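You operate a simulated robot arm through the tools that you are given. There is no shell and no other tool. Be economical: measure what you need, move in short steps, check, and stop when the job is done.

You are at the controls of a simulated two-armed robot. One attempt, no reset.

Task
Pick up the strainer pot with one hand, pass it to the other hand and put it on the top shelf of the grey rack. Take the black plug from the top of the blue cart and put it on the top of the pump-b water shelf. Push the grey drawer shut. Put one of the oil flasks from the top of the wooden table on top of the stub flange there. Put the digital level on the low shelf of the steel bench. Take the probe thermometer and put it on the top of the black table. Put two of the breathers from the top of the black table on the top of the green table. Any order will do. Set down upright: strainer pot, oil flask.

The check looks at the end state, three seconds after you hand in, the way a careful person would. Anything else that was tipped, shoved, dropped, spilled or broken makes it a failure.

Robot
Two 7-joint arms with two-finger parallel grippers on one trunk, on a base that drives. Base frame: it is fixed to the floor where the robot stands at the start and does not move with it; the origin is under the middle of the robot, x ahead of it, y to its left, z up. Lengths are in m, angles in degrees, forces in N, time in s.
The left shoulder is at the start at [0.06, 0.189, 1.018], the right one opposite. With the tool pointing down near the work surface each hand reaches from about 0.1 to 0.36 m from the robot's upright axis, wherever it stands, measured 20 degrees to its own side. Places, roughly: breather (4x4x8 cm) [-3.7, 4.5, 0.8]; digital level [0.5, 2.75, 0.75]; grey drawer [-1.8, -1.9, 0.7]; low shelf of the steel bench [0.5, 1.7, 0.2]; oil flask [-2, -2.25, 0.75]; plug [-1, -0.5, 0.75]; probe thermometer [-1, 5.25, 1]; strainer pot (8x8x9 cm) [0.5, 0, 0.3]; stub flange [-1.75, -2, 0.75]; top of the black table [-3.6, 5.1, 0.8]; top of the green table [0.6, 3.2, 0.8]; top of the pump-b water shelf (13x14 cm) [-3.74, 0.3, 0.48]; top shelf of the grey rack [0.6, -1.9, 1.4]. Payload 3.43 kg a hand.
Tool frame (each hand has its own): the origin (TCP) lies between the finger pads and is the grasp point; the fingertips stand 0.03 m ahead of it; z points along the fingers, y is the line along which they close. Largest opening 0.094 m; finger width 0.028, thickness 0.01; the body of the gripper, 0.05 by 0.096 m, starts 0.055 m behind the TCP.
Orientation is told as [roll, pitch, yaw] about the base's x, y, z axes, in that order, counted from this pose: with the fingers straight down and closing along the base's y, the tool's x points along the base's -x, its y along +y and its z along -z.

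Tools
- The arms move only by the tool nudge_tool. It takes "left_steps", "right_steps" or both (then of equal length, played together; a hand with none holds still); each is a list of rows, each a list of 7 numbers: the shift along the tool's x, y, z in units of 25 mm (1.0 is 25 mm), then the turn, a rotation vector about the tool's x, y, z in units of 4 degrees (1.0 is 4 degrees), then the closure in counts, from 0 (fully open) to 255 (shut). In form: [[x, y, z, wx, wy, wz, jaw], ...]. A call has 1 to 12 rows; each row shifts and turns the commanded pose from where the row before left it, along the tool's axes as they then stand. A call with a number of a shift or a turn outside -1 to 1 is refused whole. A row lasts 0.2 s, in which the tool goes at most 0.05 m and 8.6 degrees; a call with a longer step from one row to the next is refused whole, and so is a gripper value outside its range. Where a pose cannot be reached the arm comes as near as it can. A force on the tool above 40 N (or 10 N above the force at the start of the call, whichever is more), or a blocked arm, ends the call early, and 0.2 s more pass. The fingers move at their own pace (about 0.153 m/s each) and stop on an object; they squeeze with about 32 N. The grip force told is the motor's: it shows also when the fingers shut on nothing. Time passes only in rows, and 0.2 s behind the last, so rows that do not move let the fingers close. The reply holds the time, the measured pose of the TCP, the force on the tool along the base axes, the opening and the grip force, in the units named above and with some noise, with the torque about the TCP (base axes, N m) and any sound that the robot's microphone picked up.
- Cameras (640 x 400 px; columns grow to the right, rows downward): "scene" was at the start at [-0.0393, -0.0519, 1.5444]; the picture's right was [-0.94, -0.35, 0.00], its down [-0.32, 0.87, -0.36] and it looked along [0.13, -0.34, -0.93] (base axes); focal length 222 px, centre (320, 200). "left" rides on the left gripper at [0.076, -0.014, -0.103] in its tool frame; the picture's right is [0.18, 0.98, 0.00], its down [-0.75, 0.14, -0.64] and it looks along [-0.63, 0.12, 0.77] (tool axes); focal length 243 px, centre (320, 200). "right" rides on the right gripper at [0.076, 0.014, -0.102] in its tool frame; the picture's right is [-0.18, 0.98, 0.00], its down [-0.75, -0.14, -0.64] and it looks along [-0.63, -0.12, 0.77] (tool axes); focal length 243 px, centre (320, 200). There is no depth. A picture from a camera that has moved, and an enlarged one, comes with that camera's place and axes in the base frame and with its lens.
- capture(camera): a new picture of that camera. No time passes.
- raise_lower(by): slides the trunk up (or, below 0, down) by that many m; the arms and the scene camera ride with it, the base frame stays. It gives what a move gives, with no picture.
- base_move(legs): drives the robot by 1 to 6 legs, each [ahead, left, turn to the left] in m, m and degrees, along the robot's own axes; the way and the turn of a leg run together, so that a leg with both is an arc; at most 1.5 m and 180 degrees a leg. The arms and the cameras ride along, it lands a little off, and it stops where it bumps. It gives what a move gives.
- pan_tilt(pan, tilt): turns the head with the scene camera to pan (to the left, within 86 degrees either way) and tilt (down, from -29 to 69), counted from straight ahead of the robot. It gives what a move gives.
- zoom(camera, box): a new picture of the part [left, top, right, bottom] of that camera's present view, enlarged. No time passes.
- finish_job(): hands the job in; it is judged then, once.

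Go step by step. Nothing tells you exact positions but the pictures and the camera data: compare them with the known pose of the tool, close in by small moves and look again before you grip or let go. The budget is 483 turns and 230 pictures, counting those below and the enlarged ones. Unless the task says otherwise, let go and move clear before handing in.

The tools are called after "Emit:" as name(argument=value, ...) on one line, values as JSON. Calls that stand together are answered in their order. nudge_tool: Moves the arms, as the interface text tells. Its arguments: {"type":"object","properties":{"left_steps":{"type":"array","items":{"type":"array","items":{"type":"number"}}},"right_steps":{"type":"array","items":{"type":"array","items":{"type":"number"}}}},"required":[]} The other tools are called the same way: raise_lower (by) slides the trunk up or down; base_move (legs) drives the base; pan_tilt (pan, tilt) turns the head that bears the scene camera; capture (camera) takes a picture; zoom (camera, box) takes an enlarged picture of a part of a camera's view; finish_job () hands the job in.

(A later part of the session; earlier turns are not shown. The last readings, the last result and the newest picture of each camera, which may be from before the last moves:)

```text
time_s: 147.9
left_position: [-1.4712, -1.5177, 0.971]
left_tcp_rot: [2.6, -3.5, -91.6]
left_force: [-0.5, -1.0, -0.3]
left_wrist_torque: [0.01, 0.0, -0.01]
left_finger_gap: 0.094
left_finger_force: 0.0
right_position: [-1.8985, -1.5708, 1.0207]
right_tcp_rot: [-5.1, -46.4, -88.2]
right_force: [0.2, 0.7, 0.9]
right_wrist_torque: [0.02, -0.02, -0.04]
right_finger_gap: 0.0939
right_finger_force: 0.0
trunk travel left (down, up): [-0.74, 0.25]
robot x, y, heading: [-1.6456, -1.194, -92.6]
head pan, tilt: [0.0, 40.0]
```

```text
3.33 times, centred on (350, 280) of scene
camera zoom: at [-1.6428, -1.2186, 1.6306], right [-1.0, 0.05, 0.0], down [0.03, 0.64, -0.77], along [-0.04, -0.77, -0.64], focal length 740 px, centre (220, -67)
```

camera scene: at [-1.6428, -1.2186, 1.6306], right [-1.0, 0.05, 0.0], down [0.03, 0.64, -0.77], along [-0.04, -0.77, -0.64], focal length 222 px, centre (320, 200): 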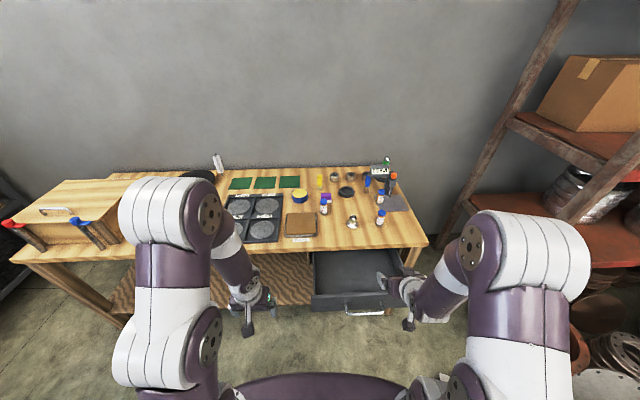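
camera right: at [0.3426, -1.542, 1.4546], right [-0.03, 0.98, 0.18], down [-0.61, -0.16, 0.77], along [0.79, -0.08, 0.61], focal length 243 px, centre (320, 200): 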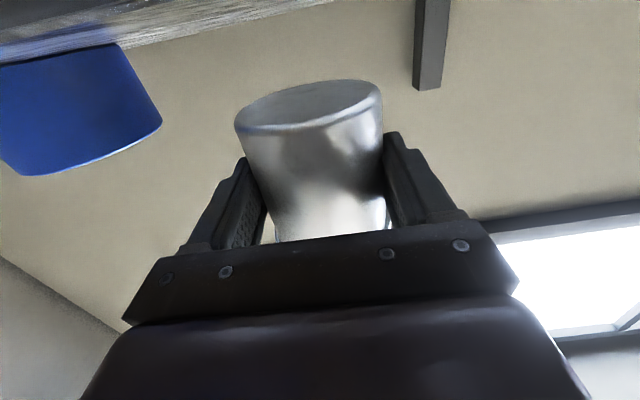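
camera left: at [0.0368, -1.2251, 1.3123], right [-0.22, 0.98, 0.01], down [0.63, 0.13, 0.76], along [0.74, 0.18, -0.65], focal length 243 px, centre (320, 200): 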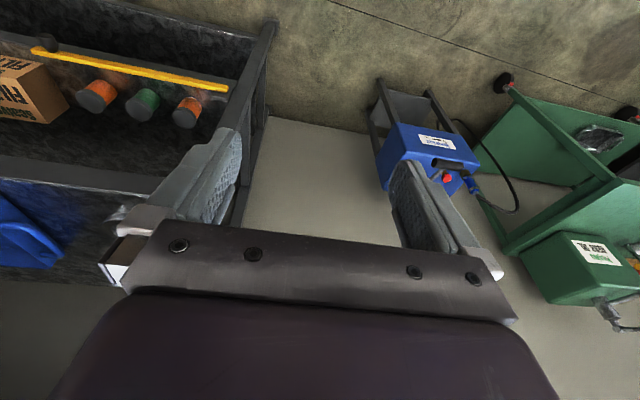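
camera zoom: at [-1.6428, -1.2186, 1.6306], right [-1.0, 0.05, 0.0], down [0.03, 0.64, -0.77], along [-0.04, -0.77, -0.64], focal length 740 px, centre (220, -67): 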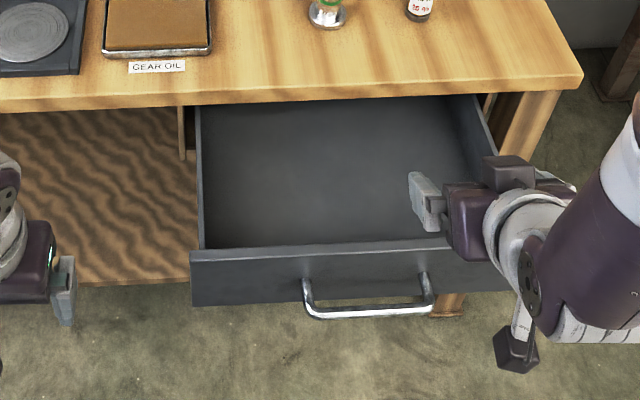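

I see the drawer (open ~0.2 m) and the blue-capped flasks with the stub flange near the front. I'll shut the drawer first: fold the right hand to point forward with fingers closed, lower the trunk, raise the left hand clear.

Emit:
nudge_tool(right_steps=[[0, 0, 0, 0, -1, 0, 255], [0, 0, 0, 0, -1, 0, 255], [0, 0, 0, 0, -1, 0, 255], [0, 0, 0, 0, -1, 0, 255], [0, 0, 0, 0, -1, 0, 255], [0, 0, 0, 0, -1, 0, 255], [0, 0, 0, 0, -1, 0, 255], [0, 0, 0, 0, -1, 0, 255], [0, 0, 0, 0, -1, 0, 255], [0, 0, 0, 0, -1, 0, 255]], left_steps=[[0, 0, -1, 0, 0, 0, 0], [0, 0, -1, 0, 0, 0, 0], [0, 0, -1, 0, 0, 0, 0], [0, 0, -1, 0, 0, 0, 0], [0, 0, -1, 0, 0, 0, 0], [0, 0, -1, 0, 0, 0, 0], [0, 0, -1, 0, 0, 0, 0], [0, 0, 0, 0, 0, 0, 0], [0, 0, 0, 0, 0, 0, 0], [0, 0, 0, 0, 0, 0, 0]])

Emit:
raise_lower(by=-0.27)

Emit:
capture(camera="right")

Emit:
capture(camera="scene")

```text
time_s: 150.1
left_position: [-1.4785, -1.5064, 1.1461]
left_tcp_rot: [2.7, -3.4, -91.6]
left_force: [-0.3, 0.2, 0.7]
left_wrist_torque: [0.01, 0.0, 0.02]
left_finger_gap: 0.0938
left_finger_force: 0.0
right_position: [-1.8983, -1.5725, 1.0225]
right_tcp_rot: [-48.5, -85.0, -43.6]
right_force: [-0.1, -0.6, -0.9]
right_wrist_torque: [0.0, 0.02, 0.0]
right_finger_gap: 0.0
right_finger_force: 31.5
trunk travel left (down, up): [-0.74, 0.25]
robot x, y, heading: [-1.642, -1.1915, -92.5]
head pan, tilt: [0.0, 40.0]
```

```text
time_s: 152.8
left_position: [-1.4779, -1.5062, 0.8745]
left_tcp_rot: [2.8, -3.5, -91.5]
left_force: [-0.2, -0.6, -0.7]
left_wrist_torque: [0.05, 0.01, 0.0]
left_finger_gap: 0.0939
left_finger_force: 0.0
right_position: [-1.8963, -1.5736, 0.7536]
right_tcp_rot: [-47.7, -85.1, -44.4]
right_force: [-0.1, -0.1, -0.6]
right_wrist_torque: [0.0, 0.03, 0.01]
right_finger_gap: 0.0
right_finger_force: 31.6
trunk travel left (down, up): [-0.47, 0.52]
robot x, y, heading: [-1.644, -1.1925, -92.7]
head pan, tilt: [0.0, 40.0]
```

```text
149 pictures are left
camera right: at [-1.885, -1.4668, 0.6817], right [0.99, -0.05, 0.12], down [-0.07, 0.6, 0.8], along [-0.11, -0.8, 0.59], focal length 243 px, centre (320, 200)
```

right: 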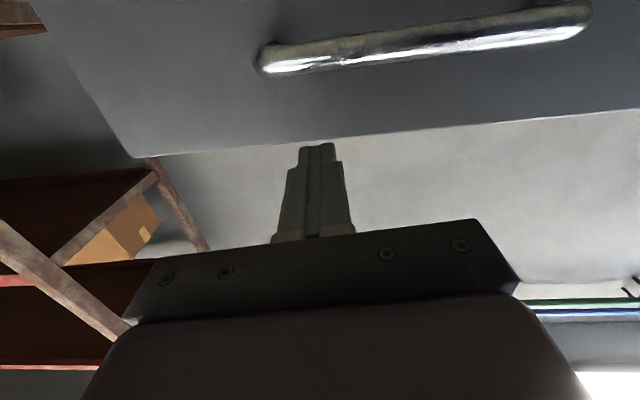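

```text
148 pictures are left
camera scene: at [-1.6426, -1.2185, 1.3606], right [-1.0, 0.05, 0.0], down [0.03, 0.64, -0.77], along [-0.04, -0.77, -0.64], focal length 222 px, centre (320, 200)
```

scene: 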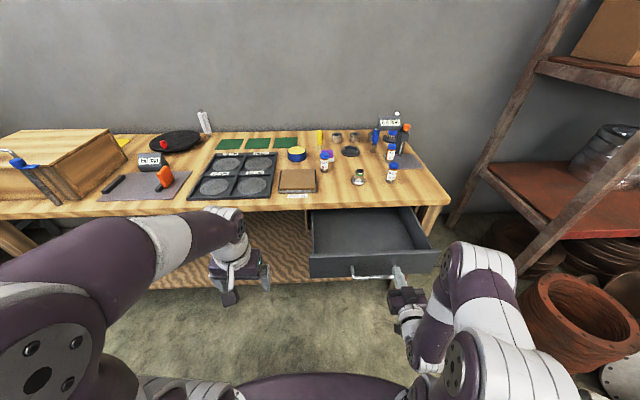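

Panel top z≈0.767, centre x≈-1.84; handle at z≈0.70. I align the closed fingertips at z≈0.742 and then push forward with the arm.

Emit:
nudge_tool(right_steps=[[0.15, 0.75, 0, 0, 0, 0, 255], [0.15, 0.75, 0, 0, 0, 0, 255], [0.15, 0.75, 0, 0, 0, 0, 255], [0, 0, 0.8, 0, 0, 0, 255], [0, 0, 0.8, 0, 0, 0, 255], [0, 0, 0.6, 0, 0, 0, 255]])

Emit:
capture(camera="right")

Emit:
capture(camera="scene")

```text
time_s: 154.2
left_position: [-1.4777, -1.5069, 0.8743]
left_tcp_rot: [2.7, -3.3, -91.6]
left_force: [-0.3, 0.5, -0.3]
left_wrist_torque: [0.02, 0.04, -0.01]
left_finger_gap: 0.094
left_finger_force: 0.0
right_position: [-1.8446, -1.6287, 0.7327]
right_tcp_rot: [-44.5, -84.9, -47.5]
right_force: [-0.9, 0.2, 0.1]
right_wrist_torque: [-0.02, -0.01, -0.02]
right_finger_gap: 0.0
right_finger_force: 31.7
trunk travel left (down, up): [-0.47, 0.52]
robot x, y, heading: [-1.6399, -1.1983, -92.4]
head pan, tilt: [0.0, 40.0]
```

```text
147 pictures are left
camera right: at [-1.8321, -1.5215, 0.6622], right [0.99, -0.05, 0.12], down [-0.07, 0.6, 0.8], along [-0.11, -0.8, 0.59], focal length 243 px, centre (320, 200)
```

right: 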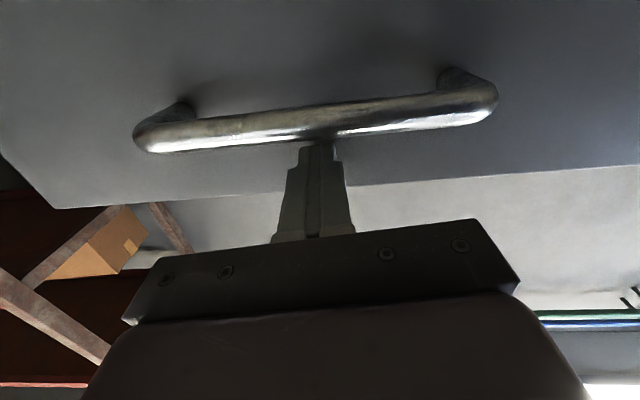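

```text
146 pictures are left
camera scene: at [-1.6428, -1.2196, 1.3605], right [-1.0, 0.05, 0.0], down [0.03, 0.64, -0.77], along [-0.04, -0.76, -0.64], focal length 222 px, centre (320, 200)
```

scene: 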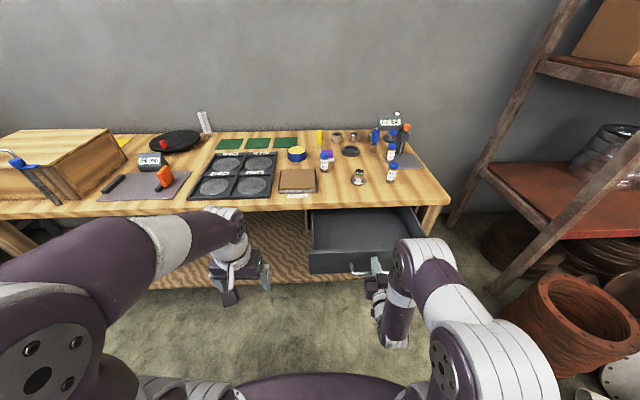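

Emit:
nudge_tool(right_steps=[[-0.3, 0, 0.6, 0, 0, 0, 255], [0, 0, 0.6, 0, 0, 0, 255], [0, 0, 0.8, 0, 0, 0, 255], [0, 0, 0.8, 0, 0, 0, 255], [0, 0, 0.8, 0, 0, 0, 255], [0, 0, 0.8, 0, 0, 0, 255]])

Emit:
capture(camera="scene")

```text
time_s: 155.6
left_position: [-1.4786, -1.5073, 0.8741]
left_tcp_rot: [2.7, -3.4, -91.6]
left_force: [0.4, -0.1, 0.5]
left_wrist_torque: [0.01, 0.01, 0.0]
left_finger_gap: 0.0939
left_finger_force: 0.0
right_position: [-1.8475, -1.7366, 0.7329]
right_tcp_rot: [-45.1, -85.1, -46.9]
right_force: [0.7, -1.0, 0.1]
right_wrist_torque: [0.02, 0.04, -0.01]
right_finger_gap: 0.0
right_finger_force: 32.0
trunk travel left (down, up): [-0.47, 0.52]
robot x, y, heading: [-1.6414, -1.1958, -92.6]
head pan, tilt: [0.0, 40.0]
```

```text
145 pictures are left
camera scene: at [-1.6428, -1.2194, 1.3605], right [-1.0, 0.05, 0.0], down [0.03, 0.64, -0.77], along [-0.04, -0.76, -0.64], focal length 222 px, centre (320, 200)
```

scene: 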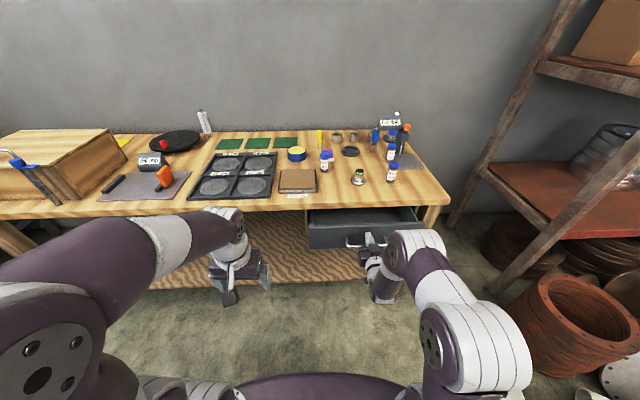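

Drawer is closing. Continue pushing.

Emit:
nudge_tool(right_steps=[[0, 0, 0.7, 0, 0, 0, 255], [0, 0, 0.7, 0, 0, 0, 255], [0, 0, 0.7, 0, 0, 0, 255], [0, 0, 0.7, 0, 0, 0, 255], [0, 0, 0.6, 0, 0, 0, 255], [0, 0, 0.5, 0, 0, 0, 255], [0, 0, 0.5, 0, 0, 0, 255], [0, 0, 0.5, 0, 0, 0, 255]])

Emit:
capture(camera="scene")

```text
time_s: 157.4
left_position: [-1.4771, -1.5039, 0.8746]
left_tcp_rot: [2.6, -3.5, -91.5]
left_force: [-0.8, 0.4, -0.7]
left_wrist_torque: [0.04, -0.01, -0.01]
left_finger_gap: 0.0939
left_finger_force: 0.1
right_position: [-1.852, -1.8498, 0.7266]
right_tcp_rot: [-47.3, -85.1, -45.0]
right_force: [1.3, 12.4, 6.3]
right_wrist_torque: [-0.3, -0.04, 0.13]
right_finger_gap: 0.0
right_finger_force: 32.0
trunk travel left (down, up): [-0.47, 0.52]
robot x, y, heading: [-1.6404, -1.1935, -92.8]
head pan, tilt: [0.0, 40.0]
stopped in row 8 (right hand): the force on the tool passed its limit at 48 N (the readings are from after the stop); the commanded pose is now the measured one
```

```text
144 pictures are left
camera scene: at [-1.6424, -1.2165, 1.3607], right [-1.0, 0.05, 0.0], down [0.03, 0.64, -0.77], along [-0.04, -0.77, -0.64], focal length 222 px, centre (320, 200)
```

scene: 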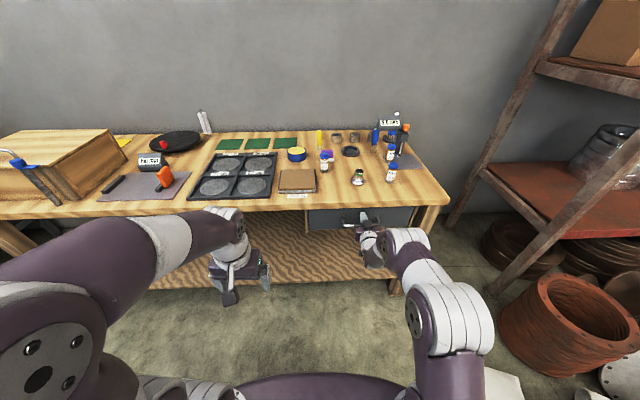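

It hit a hard stop; I withdraw and check.

Emit:
nudge_tool(right_steps=[[0, 0, -1, 0, 0, 0, 255], [0, 0, -1, 0, 0, 0, 255], [0, 0, -1, 0, 0, 0, 255], [0, 0, -1, 0, 0, 0, 255], [0, 0, -1, 0, 0, 0, 255], [0, 0, -1, 0, 0, 0, 255], [0, 0, -1, 0, 0, 0, 100], [0, 0, -1, 0, 0, 0, 0], [0, 0, -1, 0, 0, 0, 0], [0, 0, -1, 0, 0, 0, 0]])

Emit:
zoom(camera="scene", box=[280, 130, 460, 260])

```text
time_s: 159.6
left_position: [-1.4792, -1.5057, 0.8744]
left_tcp_rot: [2.7, -3.5, -91.6]
left_force: [0.3, 0.1, -0.7]
left_wrist_torque: [-0.02, 0.0, 0.03]
left_finger_gap: 0.0939
left_finger_force: 0.2
right_position: [-1.8423, -1.601, 0.742]
right_tcp_rot: [-45.5, -85.0, -46.5]
right_force: [0.0, 0.4, -0.7]
right_wrist_torque: [0.04, -0.03, 0.03]
right_finger_gap: 0.0941
right_finger_force: 0.1
trunk travel left (down, up): [-0.47, 0.52]
robot x, y, heading: [-1.6415, -1.1957, -93.1]
head pan, tilt: [0.0, 40.0]
```

```text
3.08 times, centred on (370, 195) of scene
camera zoom: at [-1.6427, -1.2182, 1.3606], right [-1.0, 0.05, 0.0], down [0.03, 0.64, -0.77], along [-0.04, -0.77, -0.64], focal length 684 px, centre (166, 215)
```

zoom: 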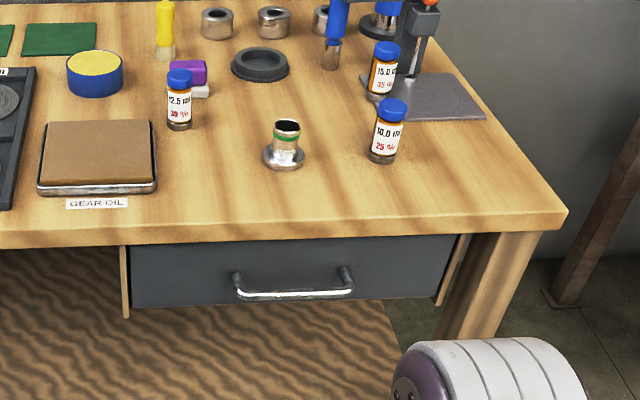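

The drawer is shut. Now the flask: raise the trunk and turn the right hand to point down.

Emit:
raise_lower(by=0.3)

Emit:
nudge_tool(right_steps=[[0, 0, 0, 0, 1, 0, 0], [0, 0, 0, 0, 1, 0, 0], [0, 0, 0, 0, 1, 0, 0], [0, 0, 0, 0, 1, 0, 0], [0, 0, 0, 0, 1, 0, 0], [0, 0, 0, 0, 1, 0, 0], [0, 0, 0, 0, 1, 0, 0], [0, 0, 0, 0, 1, 0, 0], [0, 0, 0, 0, 1, 0, 0], [0, 0, 0, 0, 1, 0, 0], [0, 0, 0, 0, 1, 0, 0], [0, 0, 0, 0, 1, 0, 0]])

Emit:
nudge_tool(right_steps=[[0, 0, 0, 0, 1, 0, 0], [0, 0, 0, 0, 1, 0, 0], [0, 0, 0, 0, 1, 0, 0], [0, 0, 0, 0, 1, 0, 0], [0, 0, 0, 0, 1, 0, 0], [0, 0, 0, 0, 1, 0, 0], [0, 0, 0, 0, 1, 0, 0], [0, 0, 0, 0, 1, 0, 0], [0, 0, 0, 0, 1, 0, 0]])

Emit:
base_move(legs=[[0.3, -0.1, 3]])

Emit:
capture(camera="right")

Emit:
capture(camera="scene")

```text
time_s: 162.6
left_position: [-1.4784, -1.5051, 1.1744]
left_tcp_rot: [2.7, -3.4, -91.6]
left_force: [-0.1, 0.4, -0.6]
left_wrist_torque: [-0.04, 0.0, -0.01]
left_finger_gap: 0.0939
left_finger_force: 0.1
right_position: [-1.8414, -1.6009, 1.0417]
right_tcp_rot: [-45.4, -85.0, -46.7]
right_force: [0.5, 0.9, 0.7]
right_wrist_torque: [0.01, -0.01, 0.02]
right_finger_gap: 0.0941
right_finger_force: 0.1
trunk travel left (down, up): [-0.77, 0.22]
robot x, y, heading: [-1.6437, -1.1901, -93.1]
head pan, tilt: [0.0, 40.0]
```

```text
time_s: 165.2
left_position: [-1.4774, -1.5071, 1.1755]
left_tcp_rot: [2.6, -3.4, -91.6]
left_force: [-0.7, 0.2, 0.3]
left_wrist_torque: [0.01, 0.02, 0.02]
left_finger_gap: 0.094
left_finger_force: 0.0
right_position: [-1.8426, -1.6024, 1.0418]
right_tcp_rot: [-4.5, -38.3, -89.3]
right_force: [-0.8, 0.1, 0.1]
right_wrist_torque: [0.01, -0.02, -0.02]
right_finger_gap: 0.0941
right_finger_force: 0.0
trunk travel left (down, up): [-0.77, 0.22]
robot x, y, heading: [-1.6365, -1.1925, -93.0]
head pan, tilt: [0.0, 40.0]
```

```text
time_s: 167.2
left_position: [-1.4789, -1.5062, 1.1746]
left_tcp_rot: [2.6, -3.4, -91.5]
left_force: [-0.2, -0.6, -0.5]
left_wrist_torque: [-0.02, -0.03, 0.01]
left_finger_gap: 0.0942
left_finger_force: 0.0
right_position: [-1.8546, -1.6066, 1.0465]
right_tcp_rot: [-7.0, -18.4, -91.0]
right_force: [-0.4, 0.0, 0.1]
right_wrist_torque: [-0.02, -0.03, -0.01]
right_finger_gap: 0.0941
right_finger_force: 0.0
right hand out of reach, approached as far as the arm can: row 5, 6, 7, 8
trunk travel left (down, up): [-0.77, 0.22]
robot x, y, heading: [-1.6446, -1.1938, -93.0]
head pan, tilt: [0.0, 40.0]
```

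```text
time_s: 169.3
left_position: [-1.5665, -1.7981, 1.1743]
left_tcp_rot: [2.7, -3.5, -88.5]
left_force: [0.6, 0.4, 0.0]
left_wrist_torque: [-0.02, -0.02, 0.01]
left_finger_gap: 0.0942
left_finger_force: 0.1
right_position: [-1.9368, -1.9155, 1.0471]
right_tcp_rot: [-7.1, -18.7, -87.8]
right_force: [-0.3, 0.1, -0.1]
right_wrist_torque: [-0.03, -0.01, 0.0]
right_finger_gap: 0.0941
right_finger_force: 0.1
trunk travel left (down, up): [-0.77, 0.22]
robot x, y, heading: [-1.7499, -1.4901, -89.9]
head pan, tilt: [0.0, 40.0]
```

```text
142 pictures are left
camera right: at [-1.9151, -1.8121, 1.1173], right [0.98, -0.18, -0.06], down [-0.04, -0.51, 0.86], along [-0.18, -0.84, -0.51], focal length 243 px, centre (320, 200)
```

right: 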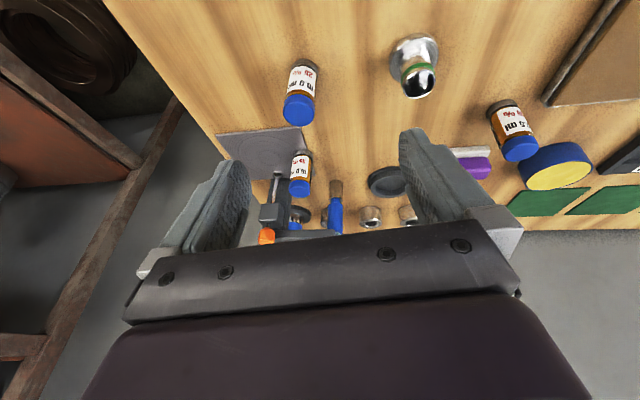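

```text
141 pictures are left
camera scene: at [-1.747, -1.5181, 1.6606], right [-1.0, 0.0, 0.0], down [0.0, 0.64, -0.77], along [0.0, -0.77, -0.64], focal length 222 px, centre (320, 200)
```

scene: 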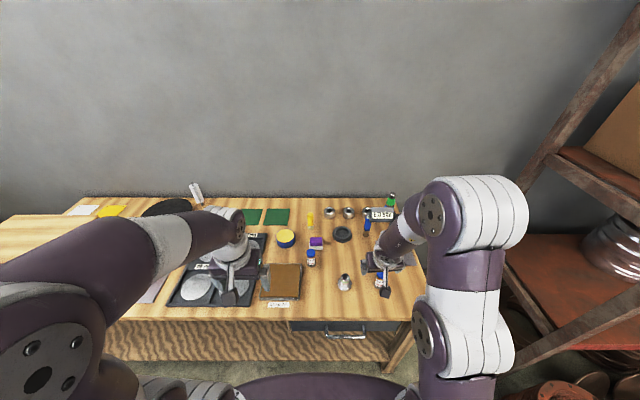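

Emit:
zoom(camera="scene", box=[290, 220, 410, 300])

Emit:
zoom(camera="right", box=[260, 20, 460, 150])

```text
5.00 times, centred on (350, 260) of scene
camera zoom: at [-1.747, -1.5181, 1.6606], right [-1.0, 0.0, 0.0], down [0.0, 0.64, -0.77], along [0.0, -0.77, -0.64], focal length 1111 px, centre (170, -100)
```

zoom: 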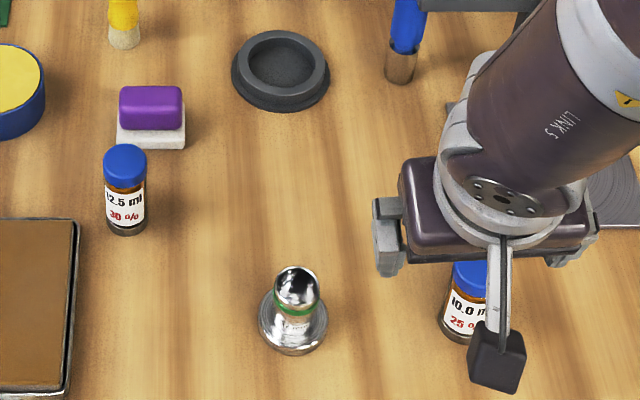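

```text
3.08 times, centred on (360, 85) of right
camera zoom: at [-1.9151, -1.8121, 1.1173], right [0.98, -0.18, -0.06], down [-0.04, -0.51, 0.86], along [-0.18, -0.84, -0.51], focal length 746 px, centre (197, 554)
```

zoom: 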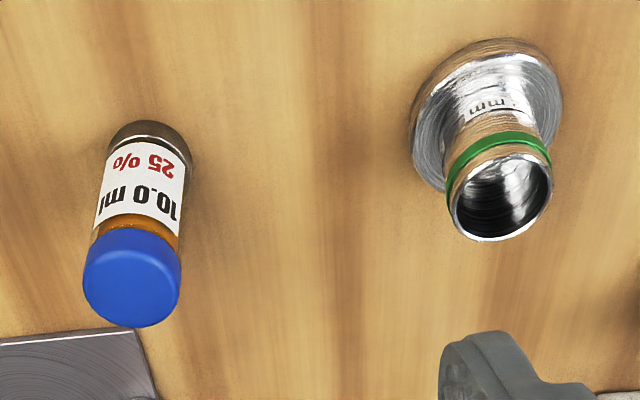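

Flask at about (-1.988, -1.996), stub top at (-1.848, -2.003, 0.85). I drive a bit closer and straighten the right hand to vertical.

Emit:
base_move(legs=[[0.1, -0.05, 0]])

Emit:
nudge_tool(right_steps=[[0.2, 0, 0, 0.5, 1, 0, 0], [0.2, 0, 0, 0.5, 1, 0, 0], [0.2, 0, 0, 0.5, 1, 0, 0], [0, 0, 0, 0.3, 1, 0, 0], [0, 0, 0, 0, 0.5, 0, 0]])

```text
time_s: 170.5
left_position: [-1.6182, -1.8969, 1.1754]
left_tcp_rot: [2.7, -3.5, -88.5]
left_force: [-1.0, 0.2, 0.4]
left_wrist_torque: [0.0, 0.01, 0.0]
left_finger_gap: 0.0938
left_finger_force: 0.1
right_position: [-1.988, -2.0171, 1.0467]
right_tcp_rot: [-7.1, -18.7, -87.9]
right_force: [1.0, -0.1, 0.4]
right_wrist_torque: [0.01, 0.0, 0.0]
right_finger_gap: 0.0939
right_finger_force: 0.1
trunk travel left (down, up): [-0.77, 0.22]
robot x, y, heading: [-1.799, -1.5959, -89.8]
head pan, tilt: [0.0, 40.0]
```

```text
time_s: 171.7
left_position: [-1.6179, -1.8985, 1.1755]
left_tcp_rot: [2.8, -3.4, -88.5]
left_force: [0.2, -0.2, 0.1]
left_wrist_torque: [0.03, -0.01, 0.02]
left_finger_gap: 0.0943
left_finger_force: 0.0
right_position: [-1.9894, -2.0031, 1.0419]
right_tcp_rot: [-13.8, -0.8, -91.4]
right_force: [-0.2, -0.2, -0.7]
right_wrist_torque: [0.01, 0.02, -0.01]
right_finger_gap: 0.094
right_finger_force: 0.0
trunk travel left (down, up): [-0.77, 0.22]
robot x, y, heading: [-1.796, -1.5948, -89.8]
head pan, tilt: [0.0, 40.0]
```

Emit:
nudge_tool(right_steps=[[0, 0, 0, -0.87, 0.05, 0, 0], [0, 0, 0, -0.87, 0.05, 0, 0], [0, 0, 0, -0.87, 0.05, 0, 0], [0, 0, 0, -0.87, 0.05, 0, 0]])

Emit:
capture(camera="right")

```text
time_s: 172.7
left_position: [-1.6175, -1.8963, 1.1749]
left_tcp_rot: [2.8, -3.4, -88.6]
left_force: [-0.1, 0.9, 0.2]
left_wrist_torque: [-0.01, -0.03, 0.05]
left_finger_gap: 0.094
left_finger_force: 0.0
right_position: [-1.9897, -1.99, 1.0245]
right_tcp_rot: [-7.1, -0.6, -91.5]
right_force: [0.3, 0.5, -0.1]
right_wrist_torque: [0.0, 0.0, 0.02]
right_finger_gap: 0.094
right_finger_force: 0.0
right hand out of reach, approached as far as the arm can: row 2, 3, 4
trunk travel left (down, up): [-0.77, 0.22]
robot x, y, heading: [-1.7968, -1.5946, -89.6]
head pan, tilt: [0.0, 40.0]
```

```text
138 pictures are left
camera right: at [-1.9613, -1.9139, 1.1244], right [0.97, -0.21, -0.12], down [-0.08, -0.74, 0.66], along [-0.23, -0.63, -0.74], focal length 243 px, centre (320, 200)
```

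right: 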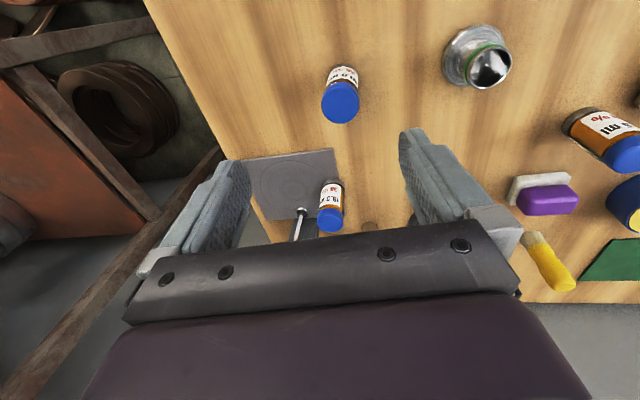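

Emit:
nudge_tool(right_steps=[[0, 0, 0.8, 0, 0, 0, 0], [0, 0, 0.8, -0.6, 0, 0, 0], [0, 0, 0.8, -0.6, 0, 0, 0], [0, 0, 0.4, -0.6, 0, 0, 0]])

Emit:
capture(camera="right")

Emit:
capture(camera="scene")

```text
time_s: 173.7
left_position: [-1.6176, -1.8961, 1.1759]
left_tcp_rot: [2.6, -3.6, -88.5]
left_force: [-0.1, -0.3, 0.1]
left_wrist_torque: [0.01, -0.02, 0.02]
left_finger_gap: 0.094
left_finger_force: 0.0
right_position: [-2.0083, -1.9774, 0.9552]
right_tcp_rot: [-4.0, -3.1, -91.4]
right_force: [0.1, -0.3, 0.2]
right_wrist_torque: [0.03, 0.0, 0.0]
right_finger_gap: 0.094
right_finger_force: 0.0
right hand out of reach, approached as far as the arm can: row 2, 3, 4
trunk travel left (down, up): [-0.77, 0.22]
robot x, y, heading: [-1.7985, -1.5963, -89.7]
head pan, tilt: [0.0, 40.0]
```

```text
137 pictures are left
camera right: at [-1.9864, -1.8974, 1.053], right [0.98, -0.21, -0.06], down [-0.11, -0.71, 0.69], along [-0.19, -0.67, -0.72], focal length 243 px, centre (320, 200)
```

right: 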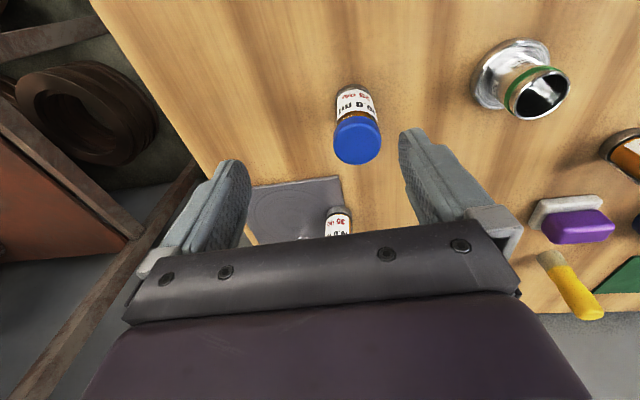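

```text
136 pictures are left
camera scene: at [-1.7978, -1.6177, 1.6606], right [-1.0, 0.0, 0.0], down [0.0, 0.64, -0.77], along [0.0, -0.77, -0.64], focal length 222 px, centre (320, 200)
```

scene: 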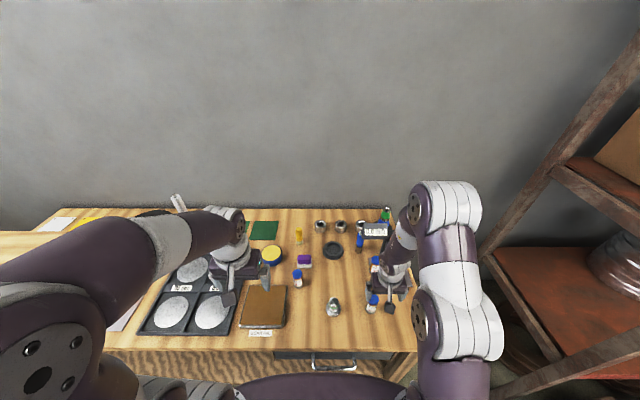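

The wrist is near a limit in this arm posture. I retract the hand a bit to re-seat the posture, then level it.

Emit:
nudge_tool(right_steps=[[0.6, 0, -1, 0, 0, 0, 0], [0.8, 0, -1, 0, 0, 0, 0], [0.8, -0.4, -0.5, 0, 0, 0, 0], [0.8, -0.4, 0, -0.5, 0.4, 0, 0], [0.8, -0.4, 0, -0.5, 0.4, 0, 0], [0, -0.4, 0, -0.3, 0, 0, 0]])

```text
time_s: 175.1
left_position: [-1.6181, -1.898, 1.1753]
left_tcp_rot: [2.7, -3.4, -88.5]
left_force: [0.0, -0.4, 0.3]
left_wrist_torque: [-0.03, 0.03, 0.02]
left_finger_gap: 0.094
left_finger_force: 0.0
right_position: [-2.0324, -1.8705, 0.9937]
right_tcp_rot: [-1.4, -0.9, -91.7]
right_force: [0.5, -0.7, 0.0]
right_wrist_torque: [-0.01, 0.0, 0.0]
right_finger_gap: 0.094
right_finger_force: 0.0
right hand out of reach, approached as far as the arm can: row 4, 5, 6
trunk travel left (down, up): [-0.77, 0.22]
robot x, y, heading: [-1.8009, -1.5956, -89.9]
head pan, tilt: [0.0, 40.0]
```

Emit:
nudge_tool(right_steps=[[-1, 0.35, 0, 0, 0, 0, 0], [-1, 0.35, 0, 0, 0, 0, 0], [-1, 0.35, 0, 0, 0, 0, 0], [-1, 0.35, 0, 0, 0, 0, 0], [-1, 0.35, 0, 0, 0, 0, 0]])

Emit:
capture(camera="right")

```text
time_s: 176.3
left_position: [-1.6167, -1.898, 1.1753]
left_tcp_rot: [2.6, -3.4, -88.4]
left_force: [-0.4, -0.4, -0.8]
left_wrist_torque: [0.01, 0.03, -0.02]
left_finger_gap: 0.094
left_finger_force: 0.1
right_position: [-1.9991, -1.9938, 0.9906]
right_tcp_rot: [1.2, 0.2, -91.4]
right_force: [-0.1, 0.0, -0.5]
right_wrist_torque: [0.02, 0.0, -0.02]
right_finger_gap: 0.0939
right_finger_force: 0.0
right hand out of reach, approached as far as the arm can: row 1, 2, 3
trunk travel left (down, up): [-0.77, 0.22]
robot x, y, heading: [-1.7962, -1.598, -89.8]
head pan, tilt: [0.0, 40.0]
```

```text
135 pictures are left
camera right: at [-1.9853, -1.9195, 1.0939], right [0.98, -0.21, 0.02], down [-0.17, -0.75, 0.64], along [-0.12, -0.62, -0.77], focal length 243 px, centre (320, 200)
```

right: 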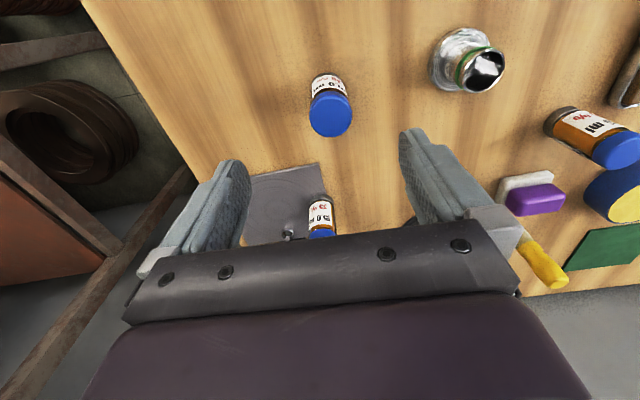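

Emit:
nudge_tool(right_steps=[[-0.12, 0.44, 0.6, 0, 0, 0, 0], [0, 0, 0.8, 0, 0, 0, 0], [0, 0, 0.8, 0, 0, 0, 0]])

Emit:
capture(camera="right")

```text
time_s: 177.1
left_position: [-1.6172, -1.8973, 1.175]
left_tcp_rot: [2.7, -3.5, -88.5]
left_force: [-0.6, 0.4, -0.7]
left_wrist_torque: [0.0, 0.02, 0.01]
left_finger_gap: 0.0941
left_finger_force: 0.1
right_position: [-1.9851, -1.9967, 0.9376]
right_tcp_rot: [1.1, 0.2, -91.5]
right_force: [0.2, -0.9, 0.2]
right_wrist_torque: [0.04, 0.0, -0.03]
right_finger_gap: 0.0941
right_finger_force: 0.2
trunk travel left (down, up): [-0.77, 0.22]
robot x, y, heading: [-1.7935, -1.5915, -89.8]
head pan, tilt: [0.0, 40.0]
```

```text
134 pictures are left
camera right: at [-1.9717, -1.9214, 1.0404], right [0.98, -0.21, 0.02], down [-0.17, -0.75, 0.64], along [-0.12, -0.63, -0.77], focal length 243 px, centre (320, 200)
```

right: 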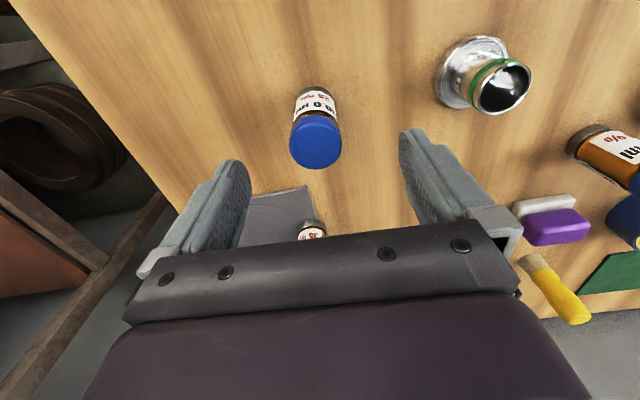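

Aligned. Lower around the flask and grip.

Emit:
nudge_tool(right_steps=[[-0.08, -0.12, 0.9, 0, 0, 0, 0], [0, 0, 1, 0, 0, 0, 0], [0, 0, 1, 0, 0, 0, 0]])

Emit:
capture(camera="right")

Emit:
zoom(camera="scene", box=[310, 200, 440, 320])

```text
time_s: 177.9
left_position: [-1.618, -1.897, 1.1742]
left_tcp_rot: [2.7, -3.4, -88.6]
left_force: [0.1, -0.3, 0.5]
left_wrist_torque: [0.03, 0.04, -0.03]
left_finger_gap: 0.094
left_finger_force: 0.1
right_position: [-1.9863, -1.998, 0.8657]
right_tcp_rot: [1.1, 0.2, -91.5]
right_force: [-0.4, -0.2, 0.1]
right_wrist_torque: [-0.02, -0.02, -0.03]
right_finger_gap: 0.094
right_finger_force: 0.1
trunk travel left (down, up): [-0.77, 0.22]
robot x, y, heading: [-1.7974, -1.5943, -89.6]
head pan, tilt: [0.0, 40.0]
```

```text
133 pictures are left
camera right: at [-1.9736, -1.9226, 0.9683], right [0.98, -0.21, 0.02], down [-0.17, -0.75, 0.64], along [-0.12, -0.63, -0.77], focal length 243 px, centre (320, 200)
```

right: 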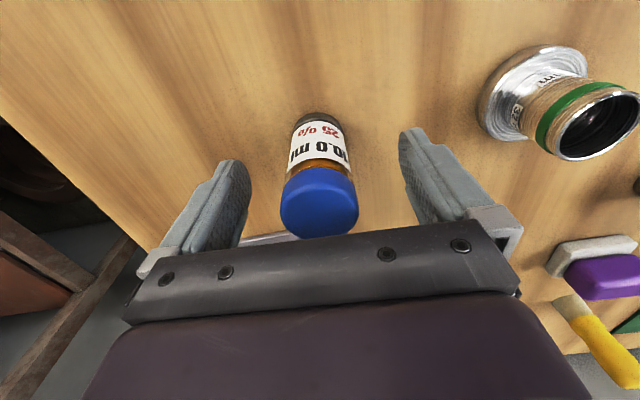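

```text
3.33 times, centred on (375, 260) of scene
camera zoom: at [-1.7975, -1.6194, 1.6606], right [-1.0, 0.0, 0.0], down [0.0, 0.64, -0.77], along [0.0, -0.77, -0.64], focal length 740 px, centre (137, 0)
```

zoom: 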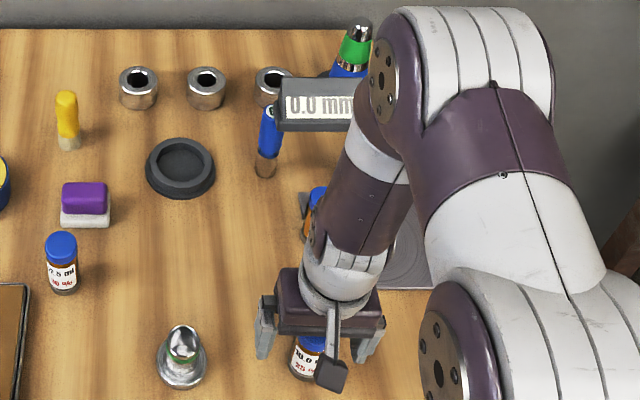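

Emit:
nudge_tool(right_steps=[[0, -0.06, 0.5, 0, 0, 0, 0], [0, 0, 0, 0, 0, 0, 90], [0, 0, 0, 0, 0, 0, 140], [0, 0, 0, 0, 0, 0, 255], [0, 0, 0, 0, 0, 0, 255], [0, 0, 0, 0, 0, 0, 255]])

Emit:
nudge_tool(right_steps=[[0, 0, -0.5, 0, 0, 0, 255], [0, 0, -0.8, 0, 0, 0, 255], [0, 0, -0.8, 0, 0, 0, 255], [0, 0, -0.8, 0, 0, 0, 255], [0, 0, -0.8, 0, 0, 0, 255]])

Emit:
capture(camera="right")

```text
time_s: 179.3
left_position: [-1.6177, -1.8971, 1.1759]
left_tcp_rot: [2.8, -3.4, -88.5]
left_force: [0.2, 0.2, -0.7]
left_wrist_torque: [-0.01, 0.0, 0.02]
left_finger_gap: 0.094
left_finger_force: 0.1
right_position: [-1.9891, -1.9957, 0.8526]
right_tcp_rot: [1.1, 0.2, -91.5]
right_force: [-1.2, -0.5, 2.6]
right_wrist_torque: [0.0, 0.03, 0.02]
right_finger_gap: 0.037
right_finger_force: 31.6
trunk travel left (down, up): [-0.77, 0.22]
robot x, y, heading: [-1.7982, -1.5917, -89.9]
head pan, tilt: [0.0, 40.0]
```

```text
time_s: 180.5
left_position: [-1.6176, -1.898, 1.1747]
left_tcp_rot: [2.7, -3.6, -88.5]
left_force: [-0.1, 0.3, 0.3]
left_wrist_torque: [0.03, 0.0, -0.01]
left_finger_gap: 0.0941
left_finger_force: 0.1
right_position: [-1.9913, -1.9964, 0.9458]
right_tcp_rot: [1.1, 0.3, -91.5]
right_force: [0.5, -0.3, -0.1]
right_wrist_torque: [0.01, -0.02, 0.01]
right_finger_gap: 0.0369
right_finger_force: 31.4
trunk travel left (down, up): [-0.77, 0.22]
robot x, y, heading: [-1.8013, -1.5959, -89.5]
head pan, tilt: [0.0, 40.0]
```

```text
131 pictures are left
camera right: at [-1.9782, -1.9206, 1.0488], right [0.98, -0.21, 0.02], down [-0.17, -0.75, 0.64], along [-0.12, -0.63, -0.77], focal length 243 px, centre (320, 200)
```

right: 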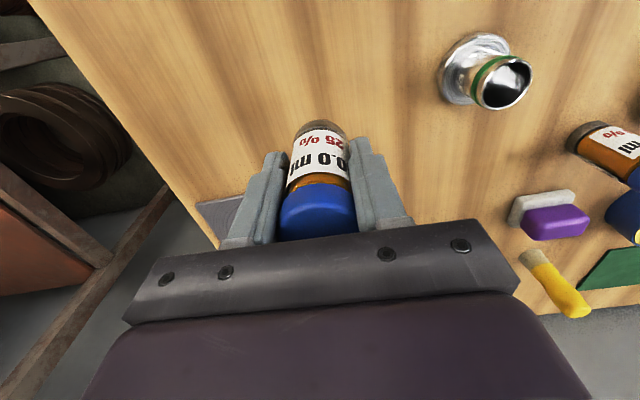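

Flask held. I move it over toward the stub, staying above it.

Emit:
nudge_tool(right_steps=[[0, 0.95, -0.2, 0, 0, 0, 255], [0, 0.95, -0.2, 0, 0, 0, 255], [0, 0.95, 0, 0, 0, 0, 255], [0, 0.95, 0, 0, 0, 0, 255], [0, 0.95, 0, 0, 0, 0, 255], [0, 0.95, 0, 0, 0, 0, 255]])

Emit:
capture(camera="right")

Emit:
zoom(camera="scene", box=[290, 220, 410, 310])

```text
time_s: 181.9
left_position: [-1.6163, -1.8971, 1.1747]
left_tcp_rot: [2.6, -3.4, -88.5]
left_force: [-0.2, -0.2, -0.4]
left_wrist_torque: [-0.04, -0.01, 0.03]
left_finger_gap: 0.0937
left_finger_force: 0.0
right_position: [-1.8493, -2.0039, 0.9581]
right_tcp_rot: [1.0, 0.2, -91.5]
right_force: [-0.2, -0.1, -1.4]
right_wrist_torque: [0.02, 0.03, 0.02]
right_finger_gap: 0.0369
right_finger_force: 31.6
trunk travel left (down, up): [-0.77, 0.22]
robot x, y, heading: [-1.7986, -1.5913, -89.8]
head pan, tilt: [0.0, 40.0]
```

```text
130 pictures are left
camera right: at [-1.8346, -1.9279, 1.0616], right [0.98, -0.21, 0.02], down [-0.17, -0.75, 0.64], along [-0.12, -0.63, -0.77], focal length 243 px, centre (320, 200)
```

right: 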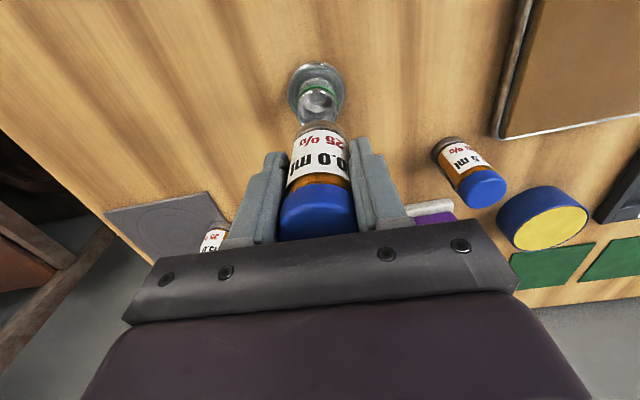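

```text
4.44 times, centred on (350, 265) of scene
camera zoom: at [-1.7964, -1.6191, 1.6606], right [-1.0, 0.0, 0.0], down [0.0, 0.64, -0.77], along [0.0, -0.77, -0.64], focal length 987 px, centre (187, -89)
```

zoom: 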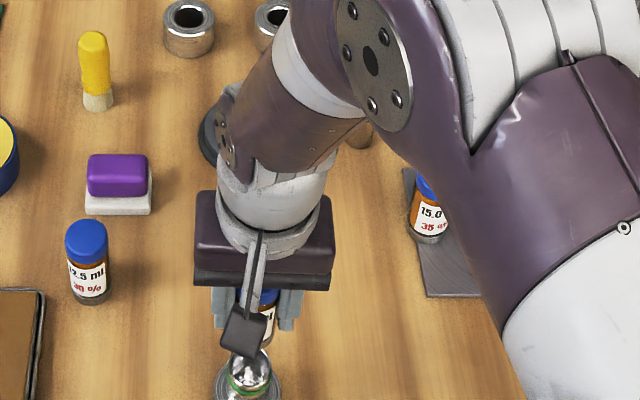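

Emit:
zoom(camera="right", box=[260, 50, 380, 150])

```text
4.00 times, centred on (320, 100) of right
camera zoom: at [-1.8346, -1.9279, 1.0616], right [0.98, -0.21, 0.02], down [-0.17, -0.75, 0.64], along [-0.12, -0.63, -0.77], focal length 970 px, centre (320, 600)
```

zoom: 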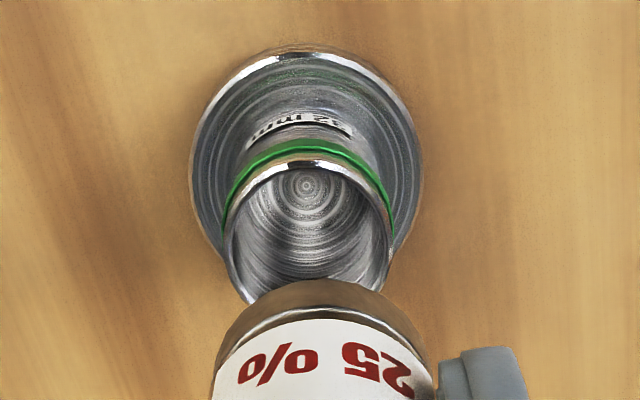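

Flask is about 5 mm too far; I correct and lower to just above the stub.

Emit:
nudge_tool(right_steps=[[0.2, 0, 0.3, 0, 0, 0, 255], [0, 0, 0.6, 0, 0, 0, 255], [0, 0, 0.6, 0, 0, 0, 255]])

Emit:
zoom(camera="right", box=[250, 60, 390, 180])

Emit:
zoom(camera="scene", box=[300, 260, 380, 320])

```text
time_s: 182.7
left_position: [-1.618, -1.8976, 1.176]
left_tcp_rot: [2.7, -3.4, -88.4]
left_force: [0.0, -0.2, -0.8]
left_wrist_torque: [0.07, 0.01, 0.0]
left_finger_gap: 0.0939
left_finger_force: 0.1
right_position: [-1.8492, -1.9968, 0.9205]
right_tcp_rot: [1.2, 0.2, -91.5]
right_force: [-0.1, 0.7, -1.1]
right_wrist_torque: [-0.01, -0.01, 0.01]
right_finger_gap: 0.0369
right_finger_force: 32.1
trunk travel left (down, up): [-0.77, 0.22]
robot x, y, heading: [-1.7974, -1.5948, -89.6]
head pan, tilt: [0.0, 40.0]
```

```text
3.33 times, centred on (320, 120) of right
camera zoom: at [-1.8361, -1.9214, 1.0237], right [0.98, -0.21, 0.02], down [-0.17, -0.75, 0.64], along [-0.12, -0.63, -0.77], focal length 809 px, centre (320, 467)
```

zoom: 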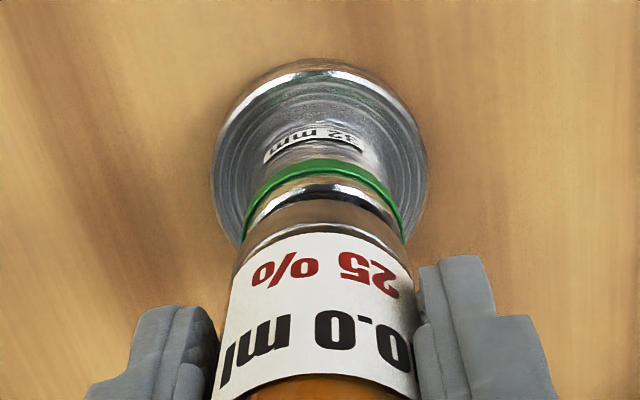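

```text
6.67 times, centred on (340, 290) of scene
camera zoom: at [-1.7975, -1.6194, 1.6606], right [-1.0, 0.0, 0.0], down [0.0, 0.64, -0.77], along [0.0, -0.77, -0.64], focal length 1481 px, centre (187, -400)
```

zoom: 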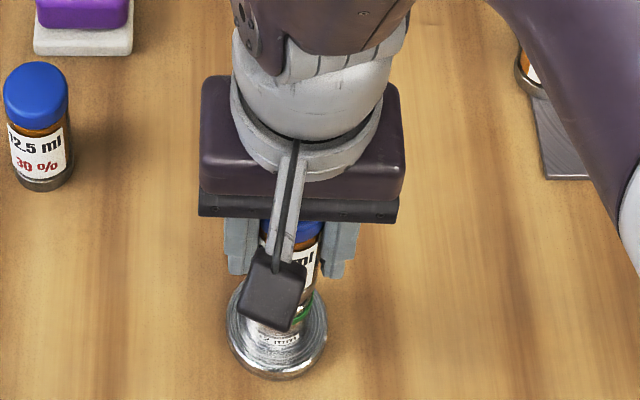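

Emit:
nudge_tool(right_steps=[[-0.06, 0, 0.3, 0, 0, 0, 255], [0, 0, 0.16, 0, 0, 0, 255]])

Emit:
zoom(camera="right", box=[250, 60, 390, 180])

```text
time_s: 183.3
left_position: [-1.6167, -1.8958, 1.1753]
left_tcp_rot: [2.7, -3.5, -88.5]
left_force: [-0.4, 0.5, -0.2]
left_wrist_torque: [-0.01, -0.03, 0.03]
left_finger_gap: 0.0941
left_finger_force: 0.1
right_position: [-1.8486, -1.9962, 0.91]
right_tcp_rot: [1.2, 0.0, -91.5]
right_force: [-0.8, -1.5, 4.2]
right_wrist_torque: [-0.03, 0.12, 0.04]
right_finger_gap: 0.0368
right_finger_force: 32.0
trunk travel left (down, up): [-0.77, 0.22]
robot x, y, heading: [-1.8, -1.5919, -89.8]
head pan, tilt: [0.0, 40.0]
```

```text
3.33 times, centred on (320, 120) of right
camera zoom: at [-1.8349, -1.922, 1.0133], right [0.98, -0.21, 0.02], down [-0.17, -0.75, 0.64], along [-0.12, -0.63, -0.77], focal length 809 px, centre (320, 467)
```

zoom: 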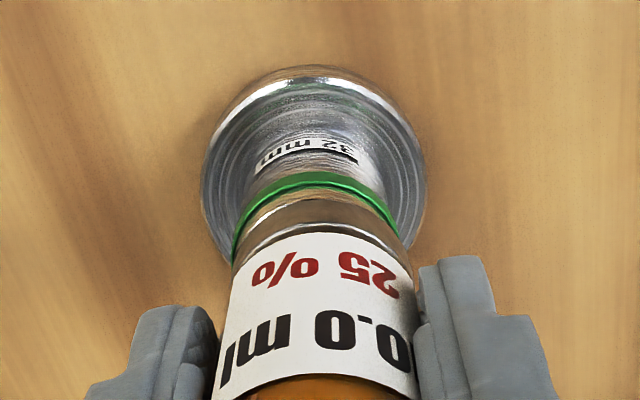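

Contact. I release gently.

Emit:
nudge_tool(right_steps=[[0, 0, 0, 0, 0, 0, 145], [0, 0, 0, 0, 0, 0, 120], [0, 0, 0, 0, 0, 0, 90], [0, 0, 0, 0, 0, 0, 50], [0, 0, 0, 0, 0, 0, 50]])

Emit:
zoom(camera="right", box=[220, 60, 420, 230])

```text
time_s: 184.5
left_position: [-1.617, -1.8964, 1.1743]
left_tcp_rot: [2.7, -3.4, -88.4]
left_force: [-0.5, -0.2, -1.0]
left_wrist_torque: [0.03, 0.0, 0.02]
left_finger_gap: 0.0941
left_finger_force: 0.1
right_position: [-1.8477, -1.9975, 0.9105]
right_tcp_rot: [1.3, 0.3, -91.5]
right_force: [0.1, -0.1, 0.0]
right_wrist_torque: [0.0, 0.01, -0.02]
right_finger_gap: 0.0755
right_finger_force: 0.1
trunk travel left (down, up): [-0.77, 0.22]
robot x, y, heading: [-1.8018, -1.5955, -89.8]
head pan, tilt: [0.0, 40.0]
```

```text
2.35 times, centred on (320, 145) of right
camera zoom: at [-1.8348, -1.922, 1.0128], right [0.98, -0.21, 0.02], down [-0.17, -0.75, 0.64], along [-0.12, -0.63, -0.77], focal length 571 px, centre (320, 329)
```

zoom: 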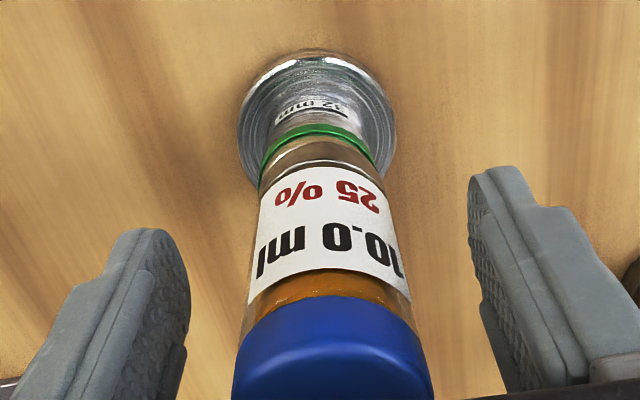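

It stands on the stub. I open fully and rise straight up.

Emit:
nudge_tool(right_steps=[[0, 0, 0, 0, 0, 0, 0], [0, 0, -0.6, 0, 0, 0, 0], [0, 0, -0.8, 0, 0, 0, 0], [0, 0, -1, 0, 0, 0, 0], [0, 0, -1, 0, 0, 0, 0], [0, 0, -1, 0, 0, 0, 0], [0, 0, -1, 0, 0, 0, 0]])

Emit:
capture(camera="scene")

Emit:
capture(camera="right")

```text
time_s: 186.1
left_position: [-1.618, -1.8961, 1.1755]
left_tcp_rot: [2.7, -3.5, -88.5]
left_force: [-0.4, 0.6, 0.5]
left_wrist_torque: [0.0, 0.03, -0.01]
left_finger_gap: 0.0938
left_finger_force: 0.0
right_position: [-1.8517, -1.9939, 1.0446]
right_tcp_rot: [1.1, 0.2, -91.6]
right_force: [0.5, -0.4, -0.3]
right_wrist_torque: [-0.05, 0.01, 0.03]
right_finger_gap: 0.0942
right_finger_force: 0.1
trunk travel left (down, up): [-0.77, 0.22]
robot x, y, heading: [-1.7988, -1.5971, -89.9]
head pan, tilt: [0.0, 40.0]
```

```text
123 pictures are left
camera scene: at [-1.7974, -1.6181, 1.6605], right [-1.0, 0.0, 0.0], down [0.0, 0.64, -0.77], along [0.0, -0.77, -0.64], focal length 222 px, centre (320, 200)
```

scene: 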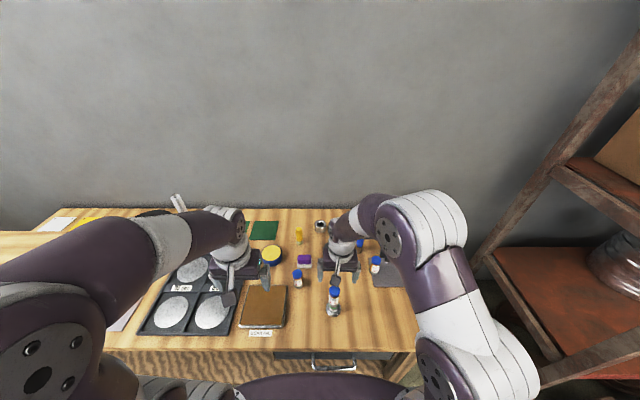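

```text
122 pictures are left
camera right: at [-1.8381, -1.9195, 1.1481], right [0.98, -0.21, 0.02], down [-0.17, -0.75, 0.64], along [-0.12, -0.63, -0.77], focal length 243 px, centre (320, 200)
```

right: 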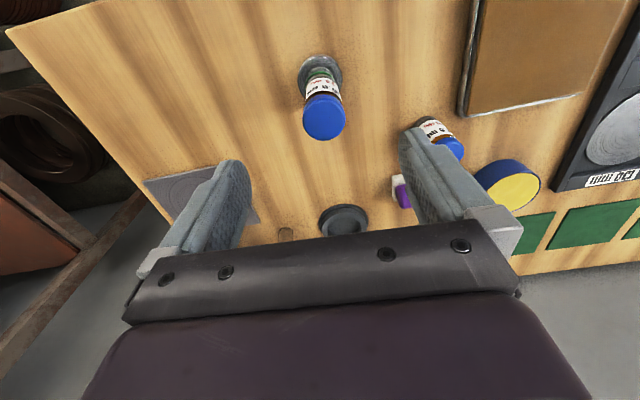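

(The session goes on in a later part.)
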